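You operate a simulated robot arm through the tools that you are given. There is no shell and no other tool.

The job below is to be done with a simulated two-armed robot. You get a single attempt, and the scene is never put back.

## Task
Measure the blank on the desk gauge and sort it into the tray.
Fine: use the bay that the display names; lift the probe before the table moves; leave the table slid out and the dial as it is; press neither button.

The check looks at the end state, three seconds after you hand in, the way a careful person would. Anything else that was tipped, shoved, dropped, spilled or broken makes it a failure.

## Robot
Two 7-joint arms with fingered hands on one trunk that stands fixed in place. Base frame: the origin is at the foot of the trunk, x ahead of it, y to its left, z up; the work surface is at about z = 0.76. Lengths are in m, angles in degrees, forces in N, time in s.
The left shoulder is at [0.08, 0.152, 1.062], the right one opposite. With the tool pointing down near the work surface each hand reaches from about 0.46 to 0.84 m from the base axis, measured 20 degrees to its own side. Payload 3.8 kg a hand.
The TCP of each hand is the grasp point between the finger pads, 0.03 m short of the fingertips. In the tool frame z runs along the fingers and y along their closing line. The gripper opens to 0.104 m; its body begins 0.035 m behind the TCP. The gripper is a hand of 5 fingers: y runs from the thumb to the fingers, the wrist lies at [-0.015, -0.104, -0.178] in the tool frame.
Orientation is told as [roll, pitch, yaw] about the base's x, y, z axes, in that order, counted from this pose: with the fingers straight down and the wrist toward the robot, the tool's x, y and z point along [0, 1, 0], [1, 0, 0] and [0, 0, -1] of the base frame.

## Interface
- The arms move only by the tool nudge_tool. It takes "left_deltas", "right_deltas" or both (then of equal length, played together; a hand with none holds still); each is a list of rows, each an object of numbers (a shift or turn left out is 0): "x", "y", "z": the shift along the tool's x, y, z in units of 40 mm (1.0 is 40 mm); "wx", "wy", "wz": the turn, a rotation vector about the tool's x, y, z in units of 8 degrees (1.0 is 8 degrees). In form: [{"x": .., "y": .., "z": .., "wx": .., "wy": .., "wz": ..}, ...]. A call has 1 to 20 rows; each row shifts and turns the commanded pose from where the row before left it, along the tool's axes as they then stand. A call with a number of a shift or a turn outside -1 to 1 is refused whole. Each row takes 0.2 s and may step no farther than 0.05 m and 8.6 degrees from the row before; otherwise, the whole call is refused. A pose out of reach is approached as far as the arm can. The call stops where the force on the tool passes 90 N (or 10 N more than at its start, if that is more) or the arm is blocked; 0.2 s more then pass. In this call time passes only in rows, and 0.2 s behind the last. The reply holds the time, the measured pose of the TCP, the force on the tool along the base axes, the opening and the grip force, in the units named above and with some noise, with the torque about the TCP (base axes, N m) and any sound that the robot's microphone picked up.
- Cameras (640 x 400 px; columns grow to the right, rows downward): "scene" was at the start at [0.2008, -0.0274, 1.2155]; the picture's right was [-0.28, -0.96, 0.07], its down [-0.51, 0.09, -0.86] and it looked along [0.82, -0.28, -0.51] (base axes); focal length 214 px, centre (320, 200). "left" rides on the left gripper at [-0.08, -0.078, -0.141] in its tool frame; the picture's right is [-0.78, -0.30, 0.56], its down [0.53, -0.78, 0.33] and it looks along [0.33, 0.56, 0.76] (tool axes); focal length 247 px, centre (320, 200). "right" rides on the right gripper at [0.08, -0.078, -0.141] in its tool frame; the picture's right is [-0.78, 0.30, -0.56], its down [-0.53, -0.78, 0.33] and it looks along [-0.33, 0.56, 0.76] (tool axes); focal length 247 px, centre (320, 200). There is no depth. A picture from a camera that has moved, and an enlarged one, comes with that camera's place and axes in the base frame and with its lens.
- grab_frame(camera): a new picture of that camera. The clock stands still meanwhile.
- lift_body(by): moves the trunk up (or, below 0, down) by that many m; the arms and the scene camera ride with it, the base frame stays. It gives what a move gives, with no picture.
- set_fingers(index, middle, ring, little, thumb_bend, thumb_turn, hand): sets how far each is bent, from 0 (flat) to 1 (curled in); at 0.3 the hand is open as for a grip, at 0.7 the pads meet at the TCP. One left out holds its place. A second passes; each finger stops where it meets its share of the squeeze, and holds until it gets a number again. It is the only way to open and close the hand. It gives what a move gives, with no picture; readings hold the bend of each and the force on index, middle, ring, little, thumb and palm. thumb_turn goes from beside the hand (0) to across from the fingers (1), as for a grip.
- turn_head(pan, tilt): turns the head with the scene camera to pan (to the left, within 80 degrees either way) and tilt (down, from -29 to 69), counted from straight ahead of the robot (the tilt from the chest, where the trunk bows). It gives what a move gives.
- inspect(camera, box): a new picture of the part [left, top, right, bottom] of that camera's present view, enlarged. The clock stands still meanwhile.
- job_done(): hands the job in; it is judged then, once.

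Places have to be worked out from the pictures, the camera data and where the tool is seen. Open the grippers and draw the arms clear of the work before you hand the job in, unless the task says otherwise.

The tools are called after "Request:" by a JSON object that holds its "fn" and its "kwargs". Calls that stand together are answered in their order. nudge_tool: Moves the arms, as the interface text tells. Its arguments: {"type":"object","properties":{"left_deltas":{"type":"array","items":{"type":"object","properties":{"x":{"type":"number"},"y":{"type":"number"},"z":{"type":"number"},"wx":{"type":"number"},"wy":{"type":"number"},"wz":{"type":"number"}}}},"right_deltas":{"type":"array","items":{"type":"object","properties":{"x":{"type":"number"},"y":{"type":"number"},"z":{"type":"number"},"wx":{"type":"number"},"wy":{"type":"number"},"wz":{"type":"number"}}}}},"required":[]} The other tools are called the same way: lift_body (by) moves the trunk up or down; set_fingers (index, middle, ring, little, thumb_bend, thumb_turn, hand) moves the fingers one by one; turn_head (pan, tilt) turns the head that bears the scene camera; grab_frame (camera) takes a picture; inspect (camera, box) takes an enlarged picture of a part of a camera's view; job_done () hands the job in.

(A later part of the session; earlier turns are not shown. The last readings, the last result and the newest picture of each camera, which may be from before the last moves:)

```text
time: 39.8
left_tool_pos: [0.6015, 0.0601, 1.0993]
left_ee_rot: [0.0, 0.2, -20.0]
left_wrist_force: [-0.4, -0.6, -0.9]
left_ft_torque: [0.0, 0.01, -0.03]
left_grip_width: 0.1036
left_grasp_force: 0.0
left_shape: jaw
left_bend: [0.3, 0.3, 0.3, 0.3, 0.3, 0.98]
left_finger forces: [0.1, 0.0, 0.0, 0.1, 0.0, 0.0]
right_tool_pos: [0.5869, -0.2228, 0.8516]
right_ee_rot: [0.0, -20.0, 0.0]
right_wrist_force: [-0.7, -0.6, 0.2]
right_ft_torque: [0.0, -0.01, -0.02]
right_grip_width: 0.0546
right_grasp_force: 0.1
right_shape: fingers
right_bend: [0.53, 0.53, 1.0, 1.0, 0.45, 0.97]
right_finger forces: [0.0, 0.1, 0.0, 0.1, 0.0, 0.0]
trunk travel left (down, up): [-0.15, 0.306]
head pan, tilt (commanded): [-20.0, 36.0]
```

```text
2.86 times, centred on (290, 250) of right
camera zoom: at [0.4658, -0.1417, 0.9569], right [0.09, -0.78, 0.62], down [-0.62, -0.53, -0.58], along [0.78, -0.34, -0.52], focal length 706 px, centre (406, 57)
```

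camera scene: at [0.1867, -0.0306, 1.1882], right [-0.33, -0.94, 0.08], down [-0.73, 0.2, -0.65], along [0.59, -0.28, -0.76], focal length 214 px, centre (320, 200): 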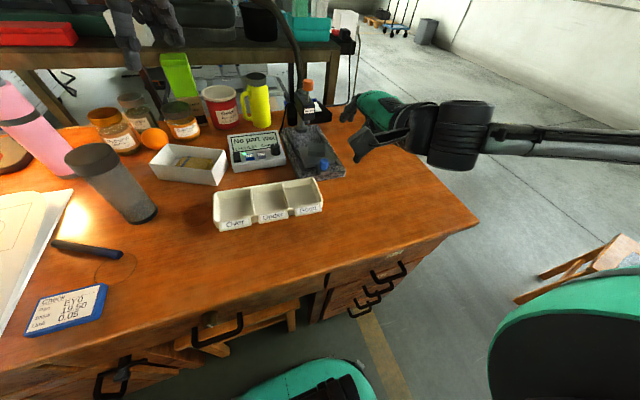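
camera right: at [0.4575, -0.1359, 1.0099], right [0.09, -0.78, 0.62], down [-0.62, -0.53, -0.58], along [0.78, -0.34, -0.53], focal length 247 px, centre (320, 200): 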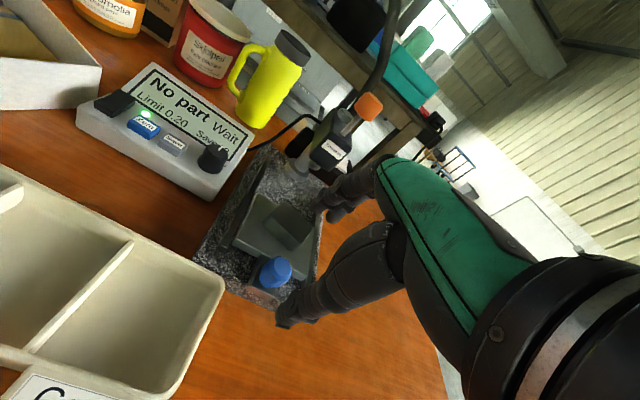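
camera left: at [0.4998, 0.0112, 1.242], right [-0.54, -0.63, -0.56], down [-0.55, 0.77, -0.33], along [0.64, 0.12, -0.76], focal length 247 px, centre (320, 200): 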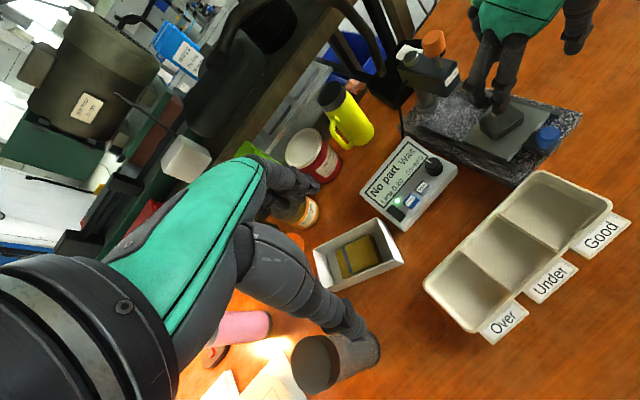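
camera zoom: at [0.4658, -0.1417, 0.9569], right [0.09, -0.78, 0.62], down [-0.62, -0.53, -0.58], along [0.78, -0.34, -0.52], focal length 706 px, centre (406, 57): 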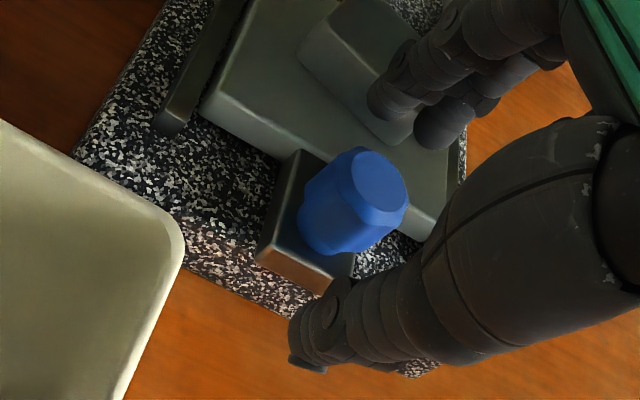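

Clearances look fine: the fingers are about 10 mm from the blank and 4–5 mm from the knob. I'll descend the last 11 mm straight down.

Request:
{"fn": "nudge_tool", "kwargs": {"right_deltas": [{"y": -0.047, "z": 0.129}, {"y": -0.047, "z": 0.129}]}}

Request:
{"fn": "inspect", "kwargs": {"camera": "left", "box": [450, 80, 590, 190]}}

Request:
{"fn": "inspect", "kwargs": {"camera": "right", "box": [230, 180, 350, 320]}}

```text
time: 40.4
left_tool_pos: [0.6003, 0.06, 1.1003]
left_ee_rot: [0.0, 0.0, -20.1]
left_wrist_force: [0.0, -0.4, -0.1]
left_ft_torque: [0.0, -0.01, 0.01]
left_grip_width: 0.1036
left_grasp_force: 0.0
left_shape: jaw
left_bend: [0.3, 0.3, 0.3, 0.3, 0.3, 0.98]
left_finger forces: [0.1, 0.1, 0.0, 0.0, 0.0, 0.1]
right_tool_pos: [0.5873, -0.2236, 0.8394]
right_ee_rot: [0.0, -20.0, -0.2]
right_wrist_force: [-0.7, 0.1, 0.4]
right_ft_torque: [0.03, -0.02, -0.01]
right_grip_width: 0.0545
right_grasp_force: 0.0
right_shape: fingers
right_bend: [0.53, 0.53, 1.0, 1.0, 0.45, 0.97]
right_finger forces: [0.1, 0.0, 0.0, 0.0, 0.0, 0.0]
trunk travel left (down, up): [-0.15, 0.306]
head pan, tilt (commanded): [-20.0, 36.0]
```

```text
3.64 times, centred on (520, 135) of left
camera zoom: at [0.501, 0.0112, 1.2414], right [-0.54, -0.63, -0.56], down [-0.55, 0.77, -0.33], along [0.64, 0.12, -0.76], focal length 898 px, centre (-407, 436)
```

zoom: 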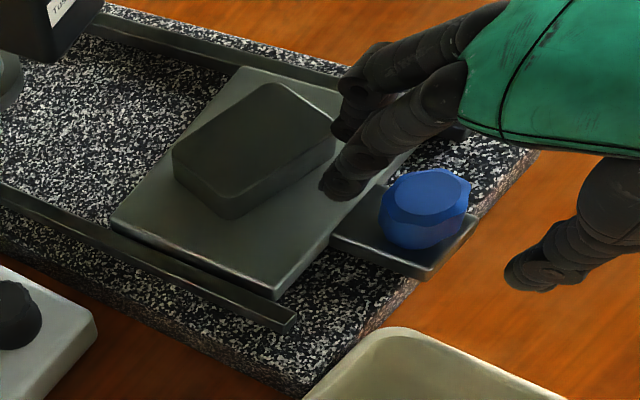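

```text
2.86 times, centred on (290, 250) of right
camera zoom: at [0.4659, -0.1421, 0.9455], right [0.09, -0.78, 0.62], down [-0.62, -0.53, -0.58], along [0.78, -0.34, -0.53], focal length 706 px, centre (406, 57)
```

zoom: 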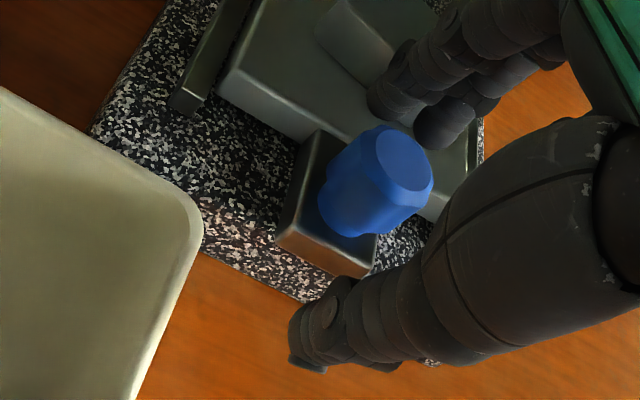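

The fingers now straddle the knob. I'll close index, middle and thumb onto it.

Request:
{"fn": "set_fingers", "kwargs": {"hand": "right", "index": 0.66, "middle": 0.66, "thumb_bend": 0.64}}

Request:
{"fn": "inspect", "kwargs": {"camera": "left", "box": [450, 80, 590, 190]}}

Request:
{"fn": "inspect", "kwargs": {"camera": "right", "box": [230, 180, 350, 320]}}

```text
time: 41.4
left_tool_pos: [0.6007, 0.0598, 1.0988]
left_ee_rot: [0.0, 0.2, -20.0]
left_wrist_force: [-0.5, 0.0, -0.7]
left_ft_torque: [0.02, -0.02, -0.02]
left_grip_width: 0.1036
left_grasp_force: 0.0
left_shape: jaw
left_bend: [0.3, 0.3, 0.3, 0.3, 0.3, 0.98]
left_finger forces: [0.1, 0.0, 0.0, 0.0, 0.0, 0.0]
right_tool_pos: [0.5872, -0.2234, 0.8386]
right_ee_rot: [0.0, -20.1, -0.1]
right_wrist_force: [4.3, -0.2, 0.6]
right_ft_torque: [0.01, -0.07, -0.02]
right_grip_width: 0.0229
right_grasp_force: 4.2
right_shape: fingers
right_bend: [0.61, 0.65, 1.0, 1.0, 0.62, 0.97]
right_finger forces: [4.5, 1.0, 0.0, 0.0, 1.5, 0.0]
trunk travel left (down, up): [-0.15, 0.306]
head pan, tilt (commanded): [-20.0, 36.0]
```

```text
3.64 times, centred on (520, 135) of left
camera zoom: at [0.5014, 0.0112, 1.2412], right [-0.54, -0.63, -0.56], down [-0.55, 0.77, -0.33], along [0.64, 0.12, -0.76], focal length 898 px, centre (-407, 436)
```

zoom: 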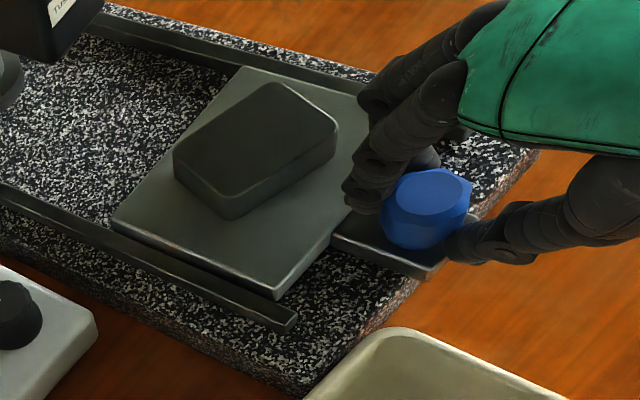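

```text
2.86 times, centred on (290, 250) of right
camera zoom: at [0.4664, -0.1421, 0.9455], right [0.09, -0.78, 0.62], down [-0.62, -0.53, -0.58], along [0.78, -0.34, -0.52], focal length 706 px, centre (406, 57)
```

zoom: 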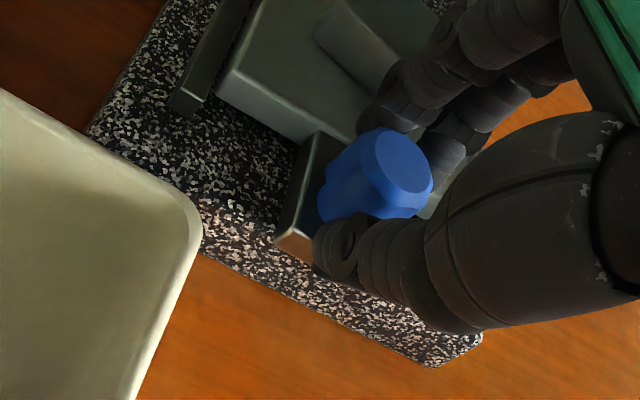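

The knob is pinched, with index on the far side and thumb on the near side. Before sliding the table I'll confirm the probe tip is actually raised clear of the blank's height.

Request:
{"fn": "inspect", "kwargs": {"camera": "scene", "box": [280, 75, 350, 145]}}

Request:
{"fn": "inspect", "kwargs": {"camera": "right", "box": [240, 60, 400, 220]}}

Request:
{"fn": "inspect", "kwargs": {"camera": "left", "box": [390, 20, 490, 120]}}

```text
5.71 times, centred on (315, 110) of scene
camera zoom: at [0.1872, -0.0303, 1.1881], right [-0.33, -0.94, 0.08], down [-0.73, 0.2, -0.65], along [0.59, -0.28, -0.76], focal length 1226 px, centre (349, 714)
```

zoom: 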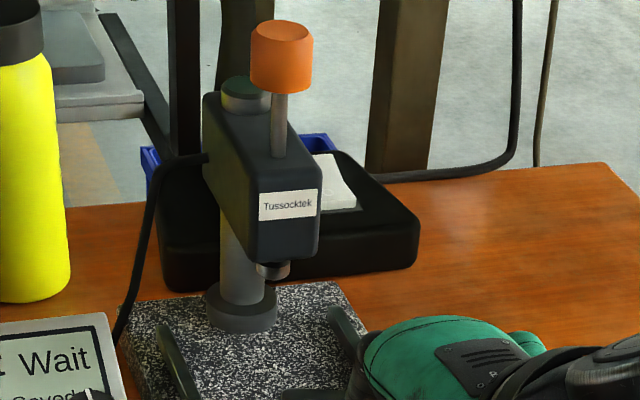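

```text
2.50 times, centred on (320, 140) of right
camera zoom: at [0.4664, -0.1421, 0.9455], right [0.09, -0.78, 0.62], down [-0.62, -0.53, -0.58], along [0.78, -0.34, -0.52], focal length 617 px, centre (320, 350)
```

zoom: 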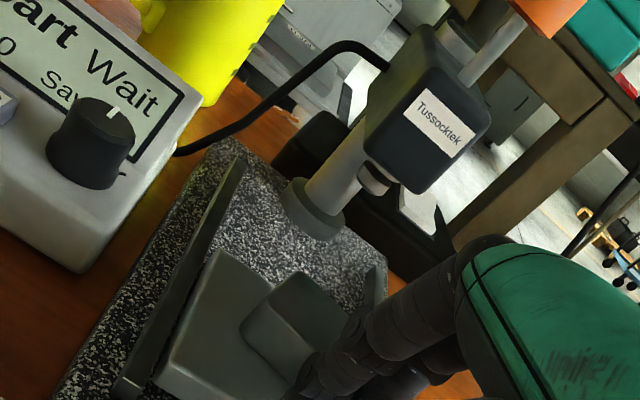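

```text
4.00 times, centred on (440, 70) of left
camera zoom: at [0.5014, 0.0112, 1.2412], right [-0.54, -0.63, -0.56], down [-0.55, 0.77, -0.33], along [0.64, 0.12, -0.76], focal length 988 px, centre (-160, 720)
```

zoom: 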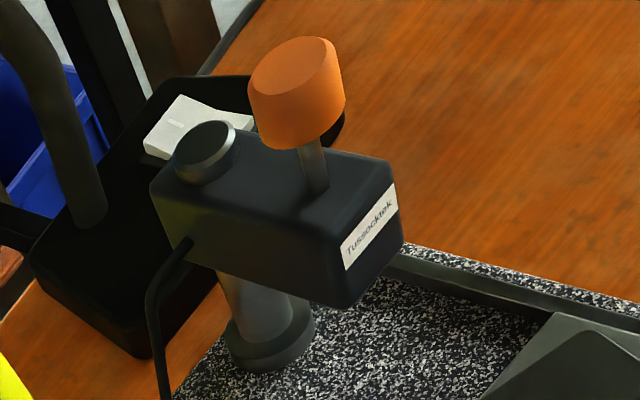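

The tip sits just under the block and the stem shows above it, so the probe is raised. I'll slide the table in slowly at about 25 mm/s, and check after 20 mm.

Request:
{"fn": "nudge_tool", "kwargs": {"right_deltas": [{"y": 0.06, "z": 0.022}, {"y": 0.1175, "z": 0.0428}, {"y": 0.1175, "z": 0.0428}, {"y": 0.1175, "z": 0.0428}]}}

Request:
{"fn": "inspect", "kwargs": {"camera": "left", "box": [400, 30, 600, 190]}}

```text
time: 42.4
left_tool_pos: [0.6003, 0.0591, 1.0996]
left_ee_rot: [0.0, 0.1, -19.9]
left_wrist_force: [0.5, -0.9, 0.3]
left_ft_torque: [-0.02, 0.01, -0.01]
left_grip_width: 0.1037
left_grasp_force: 0.2
left_shape: jaw
left_bend: [0.3, 0.3, 0.3, 0.3, 0.3, 0.98]
left_finger forces: [0.0, 0.1, 0.1, 0.0, 0.0, 0.0]
right_tool_pos: [0.6049, -0.2233, 0.8392]
right_ee_rot: [-0.1, -20.1, -0.1]
right_wrist_force: [-0.6, 0.2, 0.6]
right_ft_torque: [0.03, 0.04, 0.01]
right_grip_width: 0.0224
right_grasp_force: 3.2
right_shape: fingers
right_bend: [0.63, 0.66, 1.0, 1.0, 0.61, 0.97]
right_finger forces: [2.5, 0.0, 0.0, 0.0, 3.0, 0.0]
trunk travel left (down, up): [-0.15, 0.306]
head pan, tilt (commanded): [-20.0, 36.0]
```

```text
2.50 times, centred on (500, 110) of left
camera zoom: at [0.501, 0.0113, 1.2414], right [-0.54, -0.63, -0.56], down [-0.55, 0.77, -0.33], along [0.64, 0.12, -0.76], focal length 617 px, centre (-130, 425)
```

zoom: 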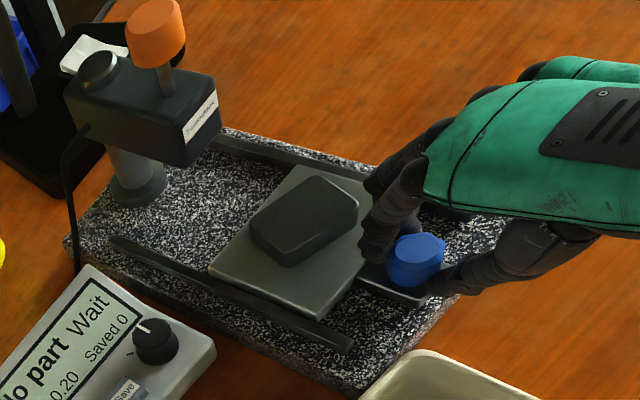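

The table slides easily at about 3 N, the blank rides along, and the probe is clear. I'll go another 35 mm.

Request:
{"fn": "nudge_tool", "kwargs": {"right_deltas": [{"y": 0.1175, "z": 0.0428}, {"y": 0.1175, "z": 0.0428}, {"y": 0.1175, "z": 0.0428}, {"y": 0.1175, "z": 0.0428}, {"y": 0.1175, "z": 0.0428}, {"y": 0.1175, "z": 0.0428}, {"y": 0.1175, "z": 0.0428}]}}

Request:
{"fn": "inspect", "kwargs": {"camera": "left", "box": [400, 10, 600, 170]}}

Request:
{"fn": "inspect", "kwargs": {"camera": "right", "box": [220, 60, 400, 300]}}

```text
time: 44.0
left_tool_pos: [0.6016, 0.0592, 1.0999]
left_ee_rot: [0.0, 0.1, -20.0]
left_wrist_force: [0.3, -0.5, 0.8]
left_ft_torque: [-0.03, 0.0, 0.02]
left_grip_width: 0.1036
left_grasp_force: 0.0
left_shape: jaw
left_bend: [0.3, 0.3, 0.3, 0.3, 0.3, 0.98]
left_finger forces: [0.1, 0.0, 0.1, 0.0, 0.0, 0.0]
right_tool_pos: [0.6393, -0.2223, 0.84]
right_ee_rot: [-0.1, -20.0, -0.1]
right_wrist_force: [-0.1, 0.8, 0.2]
right_ft_torque: [0.0, 0.05, 0.01]
right_grip_width: 0.0223
right_grasp_force: 2.8
right_shape: fingers
right_bend: [0.63, 0.66, 1.0, 1.0, 0.61, 0.97]
right_finger forces: [2.2, 0.0, 0.1, 0.0, 3.3, 0.0]
trunk travel left (down, up): [-0.15, 0.306]
head pan, tilt (commanded): [-20.0, 36.0]
```

```text
2.50 times, centred on (500, 90) of left
camera zoom: at [0.5009, 0.0113, 1.2414], right [-0.54, -0.63, -0.56], down [-0.55, 0.77, -0.33], along [0.64, 0.12, -0.76], focal length 617 px, centre (-130, 475)
```

zoom: 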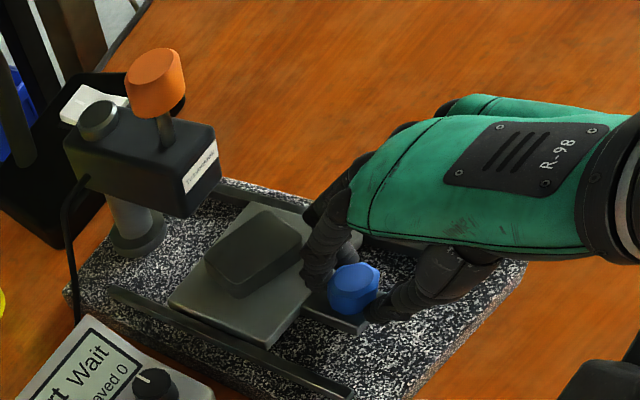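

```text
1.67 times, centred on (310, 180) of right
camera zoom: at [0.5183, -0.1421, 0.9457], right [0.09, -0.78, 0.62], down [-0.62, -0.53, -0.58], along [0.78, -0.34, -0.53], focal length 412 px, centre (337, 233)
```

zoom: 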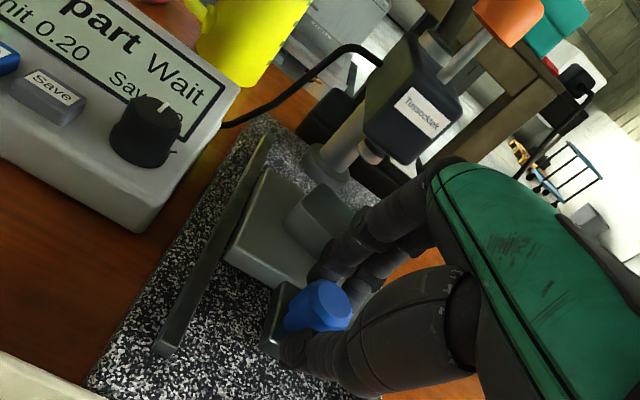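

Total travel is 52 mm. The hand is still about 60 mm behind the probe block, so I'll go 20 mm more and re-check clearance.

Request:
{"fn": "nudge_tool", "kwargs": {"right_deltas": [{"y": 0.1175, "z": 0.0428}, {"y": 0.1175, "z": 0.0428}, {"y": 0.1175, "z": 0.0428}, {"y": 0.1175, "z": 0.0428}]}}

Request:
{"fn": "inspect", "kwargs": {"camera": "left", "box": [400, 10, 600, 170]}}

Request:
{"fn": "inspect", "kwargs": {"camera": "right", "box": [220, 60, 400, 300]}}

```text
time: 45.0
left_tool_pos: [0.6007, 0.0584, 1.1006]
left_ee_rot: [0.0, 0.0, -20.0]
left_wrist_force: [-0.7, -1.2, -0.9]
left_ft_torque: [0.0, 0.01, -0.02]
left_grip_width: 0.1038
left_grasp_force: 0.0
left_shape: jaw
left_bend: [0.3, 0.3, 0.3, 0.3, 0.3, 0.98]
left_finger forces: [0.0, 0.0, 0.1, 0.0, 0.0, 0.0]
right_tool_pos: [0.659, -0.2224, 0.8398]
right_ee_rot: [-0.1, -20.0, -0.1]
right_wrist_force: [-0.4, 0.1, -0.6]
right_ft_torque: [0.0, 0.06, 0.0]
right_grip_width: 0.0225
right_grasp_force: 2.8
right_shape: fingers
right_bend: [0.63, 0.66, 1.0, 1.0, 0.61, 0.97]
right_finger forces: [2.2, 0.0, 0.1, 0.0, 3.3, 0.0]
trunk travel left (down, up): [-0.15, 0.306]
head pan, tilt (commanded): [-20.0, 36.0]
```

```text
2.50 times, centred on (500, 90) of left
camera zoom: at [0.501, 0.0111, 1.2414], right [-0.54, -0.63, -0.56], down [-0.55, 0.77, -0.33], along [0.64, 0.12, -0.76], focal length 617 px, centre (-130, 475)
```

zoom: 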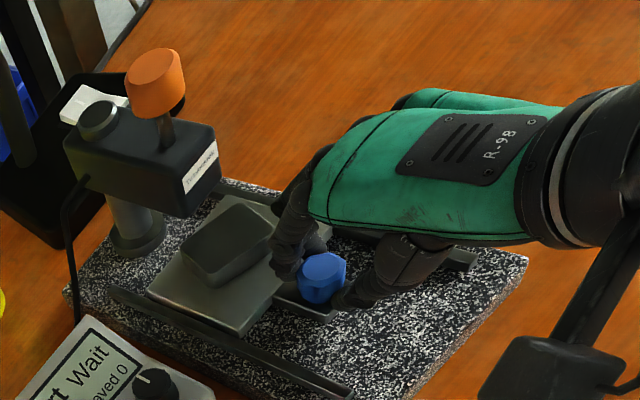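

```text
1.67 times, centred on (310, 180) of right
camera zoom: at [0.5381, -0.1419, 0.9459], right [0.09, -0.78, 0.62], down [-0.62, -0.53, -0.58], along [0.78, -0.33, -0.53], focal length 412 px, centre (337, 233)
```

zoom: 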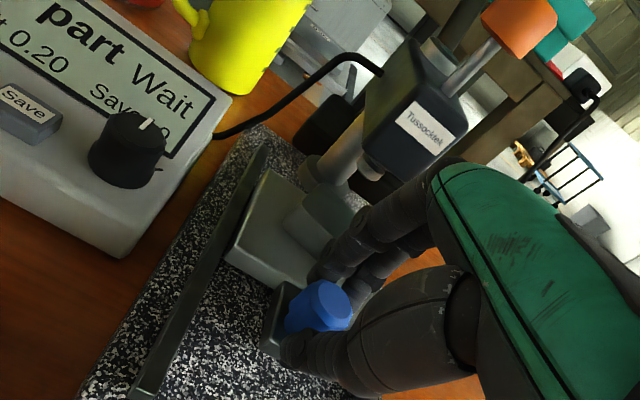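

Clearance to the block is still about 45 mm. I'll advance 15 mm more and watch the push force for the end stop.

Request:
{"fn": "nudge_tool", "kwargs": {"right_deltas": [{"y": 0.1175, "z": 0.0428}, {"y": 0.1175, "z": 0.0428}, {"y": 0.1175, "z": 0.0428}]}}

Request:
{"fn": "inspect", "kwargs": {"camera": "left", "box": [400, 10, 600, 170]}}

Request:
{"fn": "inspect", "kwargs": {"camera": "right", "box": [220, 60, 400, 300]}}

```text
time: 45.8
left_tool_pos: [0.6011, 0.0601, 1.1001]
left_ee_rot: [0.0, 0.0, -19.9]
left_wrist_force: [0.8, 0.6, -0.1]
left_ft_torque: [-0.03, -0.01, -0.02]
left_grip_width: 0.1039
left_grasp_force: 0.1
left_shape: jaw
left_bend: [0.3, 0.3, 0.3, 0.3, 0.3, 0.98]
left_finger forces: [0.0, 0.1, 0.1, 0.0, 0.1, 0.1]
right_tool_pos: [0.6748, -0.2222, 0.8409]
right_ee_rot: [0.1, -20.0, -0.1]
right_wrist_force: [-1.6, 0.4, -1.3]
right_ft_torque: [0.0, 0.07, 0.0]
right_grip_width: 0.0224
right_grasp_force: 3.3
right_shape: fingers
right_bend: [0.63, 0.66, 1.0, 1.0, 0.61, 0.97]
right_finger forces: [2.1, 0.0, 0.0, 0.0, 3.4, 0.1]
trunk travel left (down, up): [-0.15, 0.306]
head pan, tilt (commanded): [-20.0, 36.0]
```

```text
2.50 times, centred on (500, 90) of left
camera zoom: at [0.501, 0.0112, 1.2414], right [-0.54, -0.63, -0.56], down [-0.55, 0.77, -0.33], along [0.64, 0.12, -0.76], focal length 617 px, centre (-130, 475)
```

zoom: 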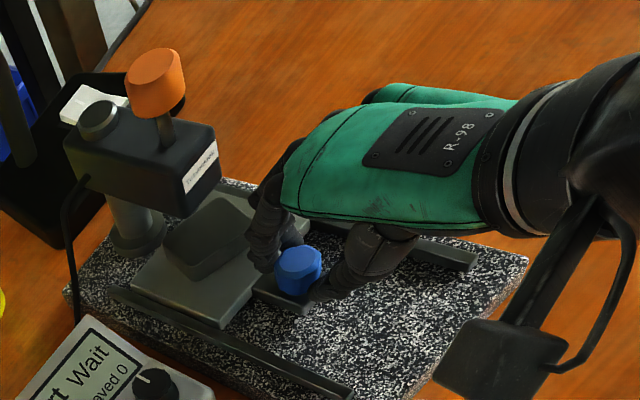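

```text
1.67 times, centred on (310, 180) of right
camera zoom: at [0.5534, -0.142, 0.946], right [0.09, -0.78, 0.62], down [-0.62, -0.53, -0.58], along [0.78, -0.33, -0.53], focal length 412 px, centre (337, 233)
```

zoom: 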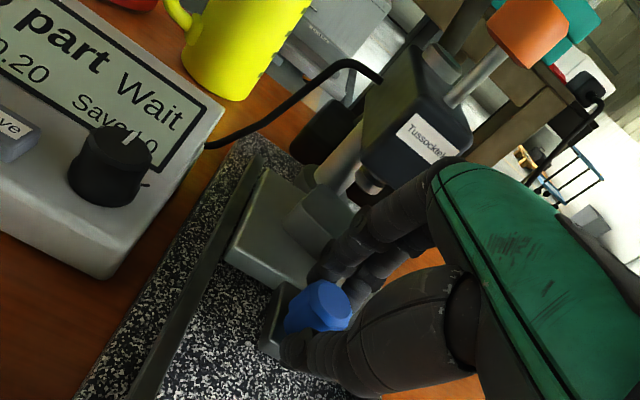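

Travel is now about 87 mm, with the blank passing under the probe head. I'll continue in 4 mm steps, feeling for the end stop.

Request:
{"fn": "nudge_tool", "kwargs": {"right_deltas": [{"y": 0.094, "z": 0.034}]}}

Request:
{"fn": "nudge_tool", "kwargs": {"right_deltas": [{"y": 0.094, "z": 0.034}]}}

Request:
{"fn": "inspect", "kwargs": {"camera": "left", "box": [400, 10, 540, 130]}}

Request:
{"fn": "inspect", "kwargs": {"camera": "right", "box": [260, 80, 380, 260]}}

```text
time: 46.2
left_tool_pos: [0.6006, 0.0589, 1.1001]
left_ee_rot: [0.0, 0.0, -20.1]
left_wrist_force: [0.4, -0.4, 0.0]
left_ft_torque: [0.03, -0.01, 0.03]
left_grip_width: 0.1035
left_grasp_force: 0.0
left_shape: jaw
left_bend: [0.3, 0.3, 0.3, 0.3, 0.3, 0.98]
left_finger forces: [0.0, 0.0, 0.1, 0.0, 0.0, 0.0]
right_tool_pos: [0.6785, -0.2229, 0.8394]
right_ee_rot: [0.0, -20.0, -0.1]
right_wrist_force: [-0.1, -0.5, -1.5]
right_ft_torque: [-0.05, 0.03, -0.01]
right_grip_width: 0.0226
right_grasp_force: 2.7
right_shape: fingers
right_bend: [0.63, 0.66, 1.0, 1.0, 0.61, 0.97]
right_finger forces: [2.3, 0.0, 0.0, 0.0, 3.1, 0.0]
trunk travel left (down, up): [-0.15, 0.306]
head pan, tilt (commanded): [-20.0, 36.0]
```

```text
time: 46.6
left_tool_pos: [0.6017, 0.0598, 1.0996]
left_ee_rot: [0.0, 0.1, -19.9]
left_wrist_force: [0.0, 0.8, -0.3]
left_ft_torque: [0.05, -0.01, -0.02]
left_grip_width: 0.1038
left_grasp_force: 0.0
left_shape: jaw
left_bend: [0.3, 0.3, 0.3, 0.3, 0.3, 0.98]
left_finger forces: [0.0, 0.0, 0.0, 0.1, 0.1, 0.1]
right_tool_pos: [0.6844, -0.2228, 0.8404]
right_ee_rot: [0.0, -20.0, -0.2]
right_wrist_force: [0.9, -0.2, -1.4]
right_ft_torque: [-0.03, 0.03, 0.0]
right_grip_width: 0.0223
right_grasp_force: 2.6
right_shape: fingers
right_bend: [0.62, 0.66, 1.0, 1.0, 0.61, 0.97]
right_finger forces: [2.7, 0.4, 0.0, 0.0, 2.3, 0.0]
trunk travel left (down, up): [-0.15, 0.306]
head pan, tilt (commanded): [-20.0, 36.0]
```

```text
3.33 times, centred on (470, 70) of left
camera zoom: at [0.502, 0.0114, 1.2409], right [-0.54, -0.63, -0.56], down [-0.55, 0.77, -0.33], along [0.64, 0.12, -0.76], focal length 823 px, centre (-180, 633)
```

zoom: 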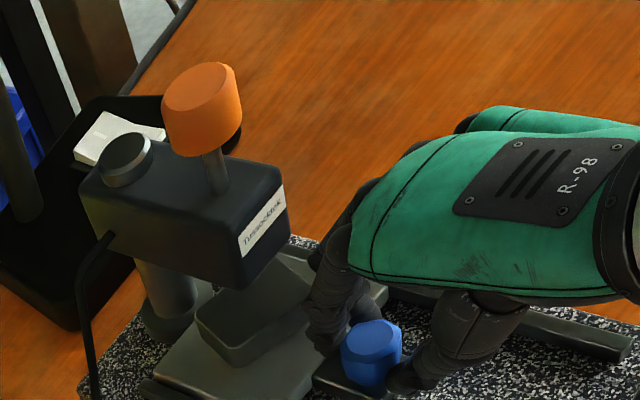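

```text
2.22 times, centred on (320, 170) of right
camera zoom: at [0.5627, -0.142, 0.9459], right [0.09, -0.78, 0.62], down [-0.62, -0.53, -0.58], along [0.78, -0.34, -0.52], focal length 549 px, centre (320, 267)
```

zoom: 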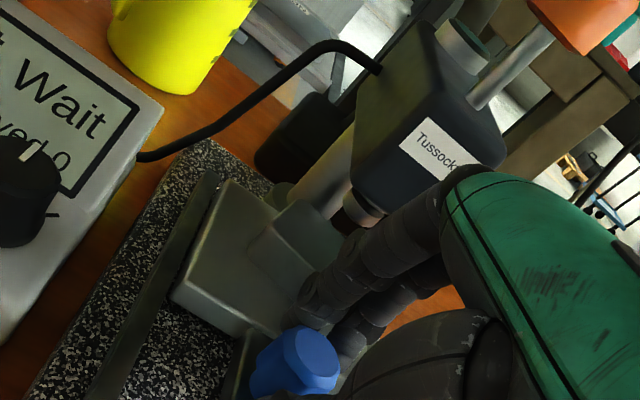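

The blank centre should now be near x 0.760, with the probe at 0.755. I'll nudge 2 mm at a time to see whether there's an end stop.

Request:
{"fn": "nudge_tool", "kwargs": {"right_deltas": [{"y": 0.047, "z": 0.017}]}}

Request:
{"fn": "nudge_tool", "kwargs": {"right_deltas": [{"y": 0.047, "z": 0.017}]}}

Request:
{"fn": "inspect", "kwargs": {"camera": "scene", "box": [220, 70, 360, 190]}}

```text
time: 47.0
left_tool_pos: [0.6004, 0.0604, 1.0998]
left_ee_rot: [0.0, 0.1, -20.0]
left_wrist_force: [0.2, -0.1, -0.1]
left_ft_torque: [-0.01, 0.04, 0.01]
left_grip_width: 0.1038
left_grasp_force: 0.0
left_shape: jaw
left_bend: [0.3, 0.3, 0.3, 0.3, 0.3, 0.98]
left_finger forces: [0.0, 0.0, 0.1, 0.0, 0.0, 0.0]
right_tool_pos: [0.6847, -0.2223, 0.8391]
right_ee_rot: [0.0, -20.1, -0.1]
right_wrist_force: [0.7, 0.0, -0.8]
right_ft_torque: [0.0, 0.07, -0.02]
right_grip_width: 0.0223
right_grasp_force: 3.5
right_shape: fingers
right_bend: [0.63, 0.66, 1.0, 1.0, 0.61, 0.97]
right_finger forces: [2.4, 0.1, 0.0, 0.0, 3.1, 0.0]
trunk travel left (down, up): [-0.15, 0.306]
head pan, tilt (commanded): [-20.0, 36.0]
```

```text
time: 47.4
left_tool_pos: [0.6006, 0.0594, 1.0999]
left_ee_rot: [0.0, 0.0, -20.0]
left_wrist_force: [0.0, 0.2, -0.5]
left_ft_torque: [-0.01, -0.03, 0.01]
left_grip_width: 0.1039
left_grasp_force: 0.0
left_shape: jaw
left_bend: [0.3, 0.3, 0.3, 0.3, 0.3, 0.98]
left_finger forces: [0.1, 0.1, 0.1, 0.0, 0.0, 0.0]
right_tool_pos: [0.6862, -0.2217, 0.84]
right_ee_rot: [0.1, -20.1, -0.2]
right_wrist_force: [-1.8, 0.4, -1.3]
right_ft_torque: [-0.02, 0.1, 0.01]
right_grip_width: 0.0222
right_grasp_force: 3.4
right_shape: fingers
right_bend: [0.63, 0.66, 1.0, 1.0, 0.6, 0.97]
right_finger forces: [1.8, 0.1, 0.0, 0.1, 4.0, 0.1]
trunk travel left (down, up): [-0.15, 0.306]
head pan, tilt (commanded): [-20.0, 36.0]
```

```text
3.33 times, centred on (290, 130) of scene
camera zoom: at [0.1864, -0.0302, 1.1882], right [-0.33, -0.94, 0.08], down [-0.73, 0.2, -0.65], along [0.59, -0.28, -0.75], focal length 715 px, centre (420, 433)
```

zoom: 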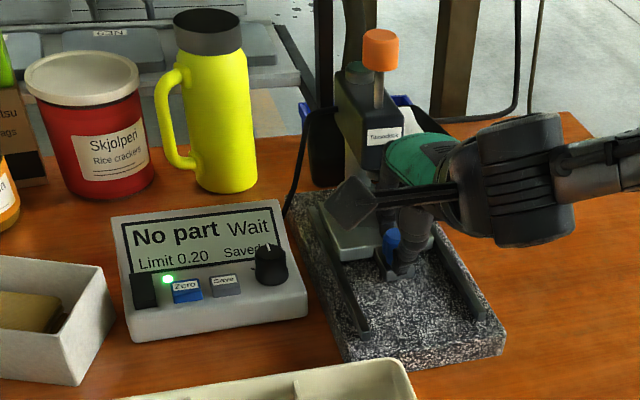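

The thumb force is rising while the index force drops, which suggests the stop. One more small nudge should confirm it.

Request:
{"fn": "nudge_tool", "kwargs": {"right_deltas": [{"y": 0.05, "z": 0.018}]}}

Request:
{"fn": "inspect", "kwargs": {"camera": "left", "box": [400, 10, 540, 130]}}

```text
time: 47.8
left_tool_pos: [0.5999, 0.0599, 1.1008]
left_ee_rot: [0.0, -0.1, -20.1]
left_wrist_force: [0.7, -0.3, 0.3]
left_ft_torque: [-0.01, -0.02, 0.0]
left_grip_width: 0.1035
left_grasp_force: 0.0
left_shape: jaw
left_bend: [0.3, 0.3, 0.3, 0.3, 0.3, 0.98]
left_finger forces: [0.0, 0.0, 0.0, 0.1, 0.0, 0.0]
right_tool_pos: [0.6879, -0.2225, 0.8413]
right_ee_rot: [0.0, -20.0, -0.2]
right_wrist_force: [-4.3, 0.3, 0.1]
right_ft_torque: [0.0, 0.15, 0.0]
right_grip_width: 0.0226
right_grasp_force: 3.3
right_shape: fingers
right_bend: [0.65, 0.66, 1.0, 1.0, 0.6, 0.97]
right_finger forces: [1.0, 0.0, 0.0, 0.0, 5.2, 0.0]
trunk travel left (down, up): [-0.15, 0.306]
head pan, tilt (commanded): [-20.0, 36.0]
```

```text
3.33 times, centred on (470, 70) of left
camera zoom: at [0.5, 0.0112, 1.2418], right [-0.54, -0.63, -0.56], down [-0.55, 0.77, -0.33], along [0.64, 0.12, -0.76], focal length 823 px, centre (-180, 633)
```

zoom: 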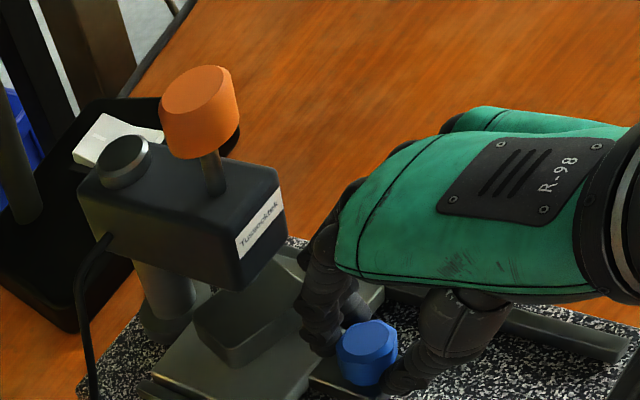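

The wrist force is -4.3 N and the table has stopped, so it's fully in with the blank under the probe. I'll open the pinch and rise off the knob, then back away.

Request:
{"fn": "set_fingers", "kwargs": {"hand": "right", "index": 0.53, "middle": 0.53, "thumb_bend": 0.45}}

Request:
{"fn": "nudge_tool", "kwargs": {"right_deltas": [{"y": -0.086, "z": 0.235}]}}

```text
time: 48.8
left_tool_pos: [0.6008, 0.0591, 1.1002]
left_ee_rot: [0.1, 0.1, -20.0]
left_wrist_force: [0.9, 0.1, -0.5]
left_ft_torque: [-0.01, 0.0, 0.0]
left_grip_width: 0.1038
left_grasp_force: 0.0
left_shape: jaw
left_bend: [0.3, 0.3, 0.3, 0.3, 0.3, 0.98]
left_finger forces: [0.0, 0.0, 0.0, 0.0, 0.0, 0.0]
right_tool_pos: [0.6886, -0.2221, 0.8401]
right_ee_rot: [0.0, -20.0, -0.1]
right_wrist_force: [0.0, -1.0, -0.4]
right_ft_torque: [0.02, 0.03, 0.01]
right_grip_width: 0.0541
right_grasp_force: 0.0
right_shape: fingers
right_bend: [0.53, 0.53, 1.0, 1.0, 0.45, 0.97]
right_finger forces: [0.0, 0.0, 0.0, 0.0, 0.0, 0.1]
trunk travel left (down, up): [-0.15, 0.306]
head pan, tilt (commanded): [-20.0, 36.0]
```

```text
time: 49.2
left_tool_pos: [0.5983, 0.06, 1.1019]
left_ee_rot: [0.0, -0.1, -20.0]
left_wrist_force: [-0.3, -0.3, 0.1]
left_ft_torque: [0.0, -0.06, 0.0]
left_grip_width: 0.1041
left_grasp_force: 0.1
left_shape: jaw
left_bend: [0.3, 0.3, 0.3, 0.3, 0.3, 0.98]
left_finger forces: [0.0, 0.0, 0.1, 0.1, 0.0, 0.0]
right_tool_pos: [0.6867, -0.2219, 0.8335]
right_ee_rot: [0.2, -20.4, -0.1]
right_wrist_force: [-2.7, -1.4, 10.4]
right_ft_torque: [0.05, 0.41, 0.03]
right_grip_width: 0.054
right_grasp_force: 5.7
right_shape: fingers
right_bend: [0.53, 0.53, 1.0, 1.0, 0.45, 0.98]
right_finger forces: [0.0, 0.1, 0.1, 0.0, 11.2, 0.0]
trunk travel left (down, up): [-0.15, 0.306]
head pan, tilt (commanded): [-20.0, 36.0]
```

I got the sign wrong: that moved down, and the thumb tip is now pressing lightly (11 N) on the base. I'll reverse straight up and keep rising.

Request:
{"fn": "nudge_tool", "kwargs": {"right_deltas": [{"y": 0.086, "z": -0.235}, {"y": 0.086, "z": -0.235}, {"y": 0.171, "z": -0.47}]}}

Request:
{"fn": "inspect", "kwargs": {"camera": "left", "box": [400, 10, 600, 170]}}

Request:
{"fn": "inspect", "kwargs": {"camera": "scene", "box": [220, 70, 360, 190]}}

```text
time: 50.0
left_tool_pos: [0.6005, 0.0595, 1.0998]
left_ee_rot: [0.0, 0.0, -20.1]
left_wrist_force: [0.4, 0.0, 0.0]
left_ft_torque: [0.02, 0.0, 0.0]
left_grip_width: 0.1036
left_grasp_force: 0.0
left_shape: jaw
left_bend: [0.3, 0.3, 0.3, 0.3, 0.3, 0.98]
left_finger forces: [0.0, 0.0, 0.0, 0.0, 0.0, 0.0]
right_tool_pos: [0.689, -0.2219, 0.8688]
right_ee_rot: [0.0, -20.0, -0.1]
right_wrist_force: [0.6, -0.3, 0.8]
right_ft_torque: [0.0, -0.01, 0.0]
right_grip_width: 0.0542
right_grasp_force: 0.0
right_shape: fingers
right_bend: [0.53, 0.53, 1.0, 1.0, 0.45, 0.98]
right_finger forces: [0.0, 0.1, 0.1, 0.1, 0.0, 0.1]
trunk travel left (down, up): [-0.15, 0.306]
head pan, tilt (commanded): [-20.0, 36.0]
```

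```text
2.50 times, centred on (500, 90) of left
camera zoom: at [0.5006, 0.0114, 1.2416], right [-0.54, -0.63, -0.56], down [-0.55, 0.77, -0.33], along [0.64, 0.12, -0.76], focal length 617 px, centre (-130, 475)
```

zoom: 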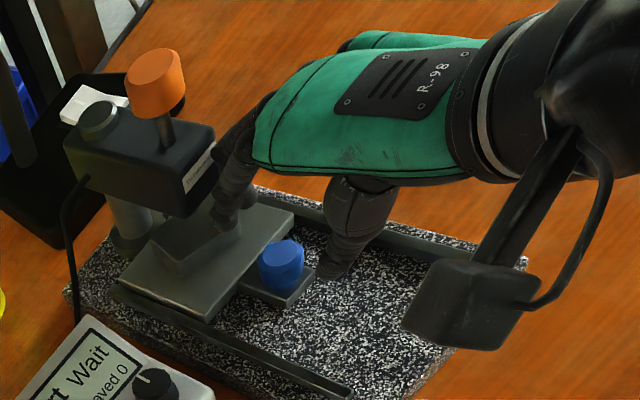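

```text
3.33 times, centred on (290, 130) of scene
camera zoom: at [0.1864, -0.0301, 1.1882], right [-0.33, -0.94, 0.08], down [-0.73, 0.2, -0.65], along [0.59, -0.28, -0.75], focal length 715 px, centre (420, 433)
```

zoom: 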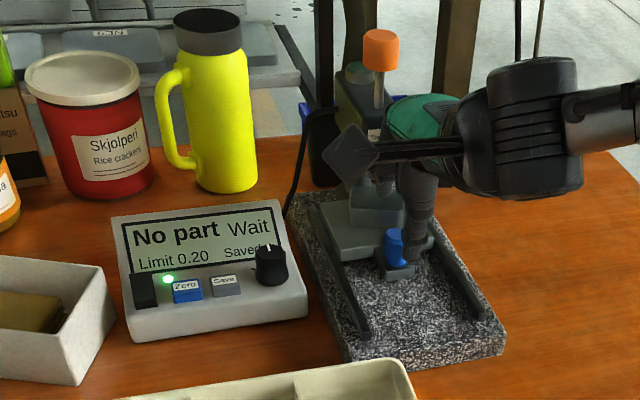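

Forces are back to zero, and the blank and table are undisturbed with the display unchanged. I'll back off, rise, then come over the orange probe knob at about (0.757, -0.220), top z≈0.968.

Request:
{"fn": "nudge_tool", "kwargs": {"right_deltas": [{"y": -0.484, "z": -0.62}, {"y": -0.484, "z": -0.62}, {"y": -0.484, "z": -0.62}, {"y": 0.313, "z": -0.862}, {"y": 0.313, "z": -0.862}, {"y": 0.313, "z": -0.862}]}}

Request:
{"fn": "inspect", "kwargs": {"camera": "left", "box": [390, 0, 610, 170]}}

Request:
{"fn": "grab_frame", "kwargs": {"camera": "right"}}

Request:
{"fn": "inspect", "kwargs": {"camera": "scene", "box": [220, 60, 360, 190]}}

```text
time: 51.4
left_tool_pos: [0.6006, 0.0593, 1.1004]
left_ee_rot: [0.0, 0.0, -20.0]
left_wrist_force: [-0.4, -0.5, 0.8]
left_ft_torque: [0.0, -0.05, -0.01]
left_grip_width: 0.1036
left_grasp_force: 0.1
left_shape: jaw
left_bend: [0.3, 0.3, 0.3, 0.3, 0.3, 0.98]
left_finger forces: [0.0, 0.0, 0.0, 0.1, 0.1, 0.0]
right_tool_pos: [0.6085, -0.2236, 1.0303]
right_ee_rot: [0.0, -20.0, -0.1]
right_wrist_force: [-0.5, 0.8, 0.2]
right_ft_torque: [-0.02, 0.01, -0.03]
right_grip_width: 0.0547
right_grasp_force: 0.2
right_shape: fingers
right_bend: [0.53, 0.53, 1.0, 1.0, 0.45, 0.98]
right_finger forces: [0.1, 0.1, 0.1, 0.0, 0.1, 0.0]
trunk travel left (down, up): [-0.15, 0.306]
head pan, tilt (commanded): [-20.0, 36.0]
```

```text
2.35 times, centred on (500, 85) of left
camera zoom: at [0.5001, 0.0116, 1.2419], right [-0.54, -0.63, -0.56], down [-0.55, 0.77, -0.33], along [0.64, 0.12, -0.76], focal length 581 px, centre (-104, 471)
```

zoom: 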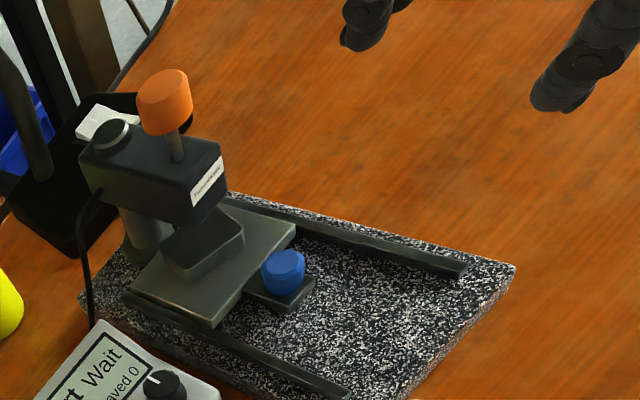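

```text
taken
camera right: at [0.4871, -0.1427, 1.1364], right [0.09, -0.78, 0.62], down [-0.62, -0.53, -0.58], along [0.78, -0.34, -0.53], focal length 247 px, centre (320, 200)
```

right: 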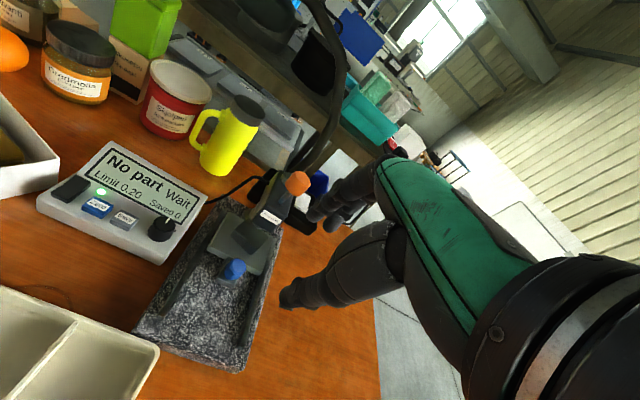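

```text
3.08 times, centred on (290, 125) of scene
camera zoom: at [0.1859, -0.0299, 1.1884], right [-0.33, -0.94, 0.08], down [-0.73, 0.2, -0.65], along [0.6, -0.28, -0.75], focal length 660 px, centre (412, 431)
```

zoom: 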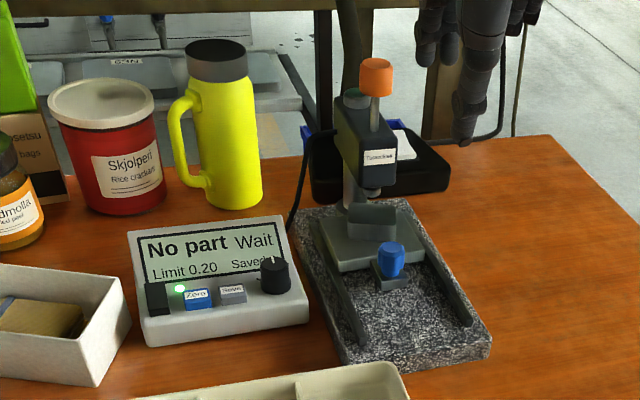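

The table is fully in, the blank is under the probe head, and the probe is still up. I'll move the hand forward above the orange knob.

Request:
{"fn": "nudge_tool", "kwargs": {"right_deltas": [{"x": 0.016, "y": 0.811, "z": 0.295}, {"x": 0.016, "y": 0.811, "z": 0.295}, {"x": 0.016, "y": 0.811, "z": 0.295}, {"x": 0.016, "y": 0.811, "z": 0.295}]}}

Request:
{"fn": "inspect", "kwargs": {"camera": "left", "box": [350, 0, 550, 130]}}

Request:
{"fn": "inspect", "kwargs": {"camera": "right", "box": [220, 140, 400, 340]}}

Request:
{"fn": "inspect", "kwargs": {"camera": "scene", "box": [260, 30, 400, 150]}}

```text
time: 52.4
left_tool_pos: [0.6016, 0.0591, 1.0988]
left_ee_rot: [-0.1, 0.0, -20.0]
left_wrist_force: [-0.5, 0.0, -0.3]
left_ft_torque: [-0.03, 0.0, -0.03]
left_grip_width: 0.1039
left_grasp_force: 0.1
left_shape: jaw
left_bend: [0.3, 0.3, 0.3, 0.3, 0.3, 0.98]
left_finger forces: [0.1, 0.0, 0.0, 0.0, 0.1, 0.1]
right_tool_pos: [0.749, -0.2213, 1.0295]
right_ee_rot: [0.0, -20.0, 0.0]
right_wrist_force: [0.3, 0.0, 0.4]
right_ft_torque: [0.01, -0.05, 0.01]
right_grip_width: 0.0542
right_grasp_force: 0.0
right_shape: fingers
right_bend: [0.53, 0.53, 1.0, 1.0, 0.45, 0.98]
right_finger forces: [0.1, 0.0, 0.1, 0.0, 0.1, 0.1]
trunk travel left (down, up): [-0.15, 0.306]
head pan, tilt (commanded): [-20.0, 36.0]
```

```text
3.08 times, centred on (450, 65) of left
camera zoom: at [0.5024, 0.0116, 1.2407], right [-0.54, -0.63, -0.56], down [-0.55, 0.77, -0.33], along [0.63, 0.12, -0.76], focal length 760 px, centre (-80, 615)
```

zoom: 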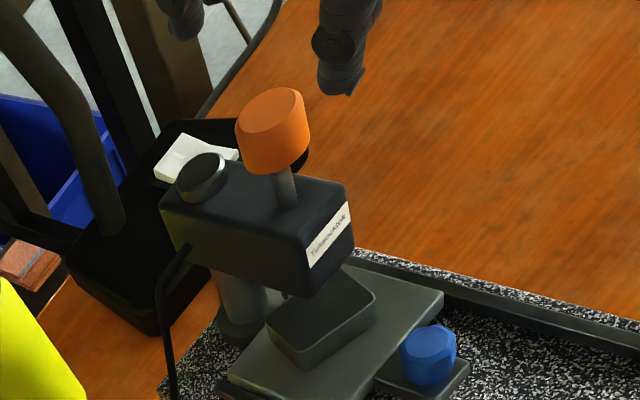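

```text
2.00 times, centred on (310, 240) of right
camera zoom: at [0.6262, -0.1402, 1.1365], right [0.09, -0.78, 0.62], down [-0.62, -0.53, -0.58], along [0.78, -0.33, -0.53], focal length 494 px, centre (340, 120)
```

zoom: 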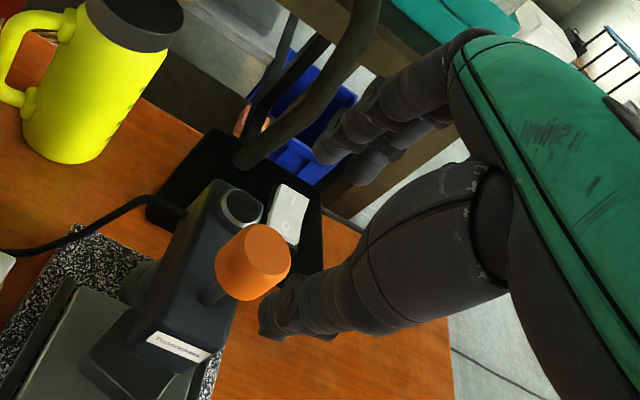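

```text
3.33 times, centred on (330, 90) of scene
camera zoom: at [0.1879, -0.0298, 1.1879], right [-0.33, -0.94, 0.08], down [-0.73, 0.2, -0.65], along [0.59, -0.28, -0.76], focal length 715 px, centre (287, 567)
```

zoom: 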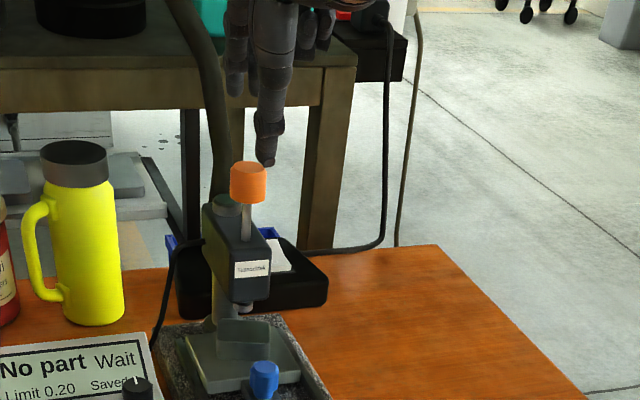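

The pinch is centred within about 4 mm of the knob, and the lamp neck is about 90 mm clear at x≈0.9. I'll descend so the fingers straddle the orange knob.

Request:
{"fn": "nudge_tool", "kwargs": {"right_deltas": [{"x": -0.025, "y": -0.133, "z": 0.462}, {"x": -0.025, "y": -0.133, "z": 0.462}, {"x": -0.025, "y": -0.1, "z": 0.33}]}}

Request:
{"fn": "inspect", "kwargs": {"camera": "left", "box": [370, 0, 510, 110]}}

Request:
{"fn": "inspect", "kwargs": {"camera": "right", "box": [240, 160, 400, 320]}}

Request:
{"fn": "inspect", "kwargs": {"camera": "scene", "box": [260, 50, 380, 160]}}

```text
time: 53.2
left_tool_pos: [0.6009, 0.0602, 1.1004]
left_ee_rot: [0.0, 0.1, -20.1]
left_wrist_force: [-0.2, -0.6, -0.6]
left_ft_torque: [0.0, -0.01, 0.0]
left_grip_width: 0.1037
left_grasp_force: 0.0
left_shape: jaw
left_bend: [0.3, 0.3, 0.3, 0.3, 0.3, 0.98]
left_finger forces: [0.0, 0.1, 0.1, 0.1, 0.1, 0.0]
right_tool_pos: [0.7499, -0.2231, 0.9786]
right_ee_rot: [0.0, -19.9, -0.1]
right_wrist_force: [0.0, 0.2, 0.1]
right_ft_torque: [-0.02, 0.01, 0.0]
right_grip_width: 0.0542
right_grasp_force: 0.0
right_shape: fingers
right_bend: [0.53, 0.53, 1.0, 1.0, 0.45, 0.98]
right_finger forces: [0.0, 0.1, 0.1, 0.1, 0.0, 0.0]
trunk travel left (down, up): [-0.15, 0.306]
head pan, tilt (commanded): [-20.0, 36.0]
```

```text
3.64 times, centred on (440, 55) of left
camera zoom: at [0.5009, 0.0111, 1.2414], right [-0.54, -0.63, -0.56], down [-0.55, 0.77, -0.33], along [0.64, 0.12, -0.76], focal length 898 px, centre (-116, 727)
```

zoom: 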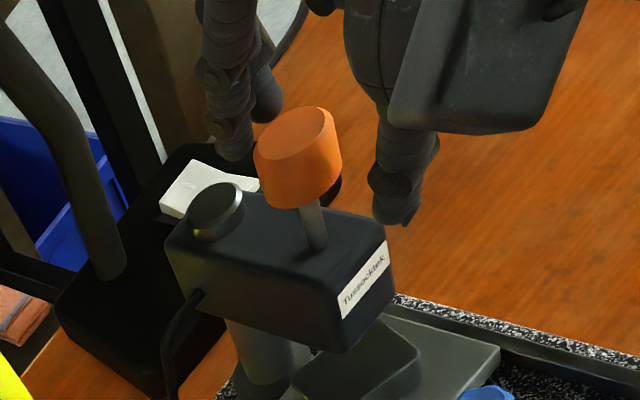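

```text
2.50 times, centred on (320, 240) of right
camera zoom: at [0.6284, -0.1432, 1.0835], right [0.09, -0.78, 0.62], down [-0.62, -0.53, -0.58], along [0.78, -0.34, -0.52], focal length 617 px, centre (320, 100)
```

zoom: 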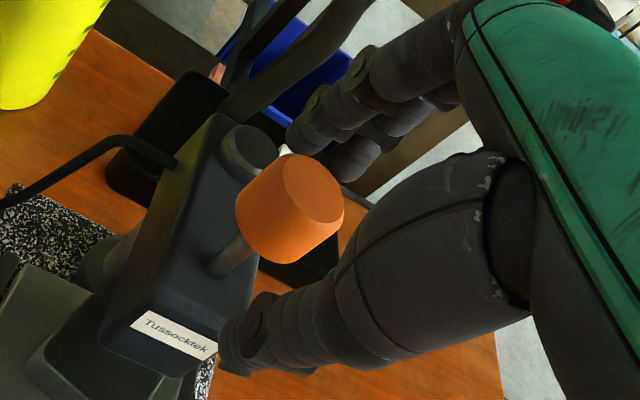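

```text
3.64 times, centred on (320, 105) of scene
camera zoom: at [0.1867, -0.0303, 1.1882], right [-0.33, -0.94, 0.08], down [-0.73, 0.2, -0.65], along [0.59, -0.28, -0.76], focal length 780 px, centre (320, 546)
```

zoom: 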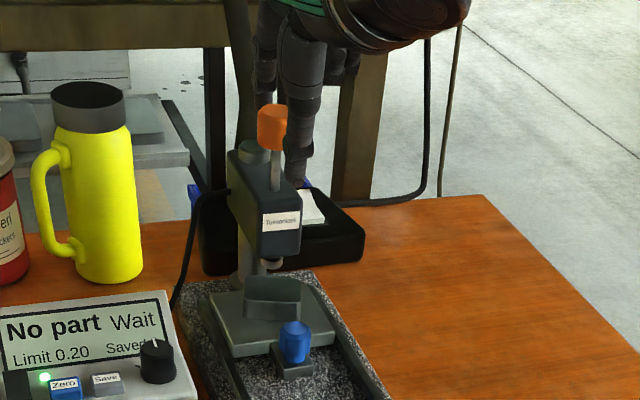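

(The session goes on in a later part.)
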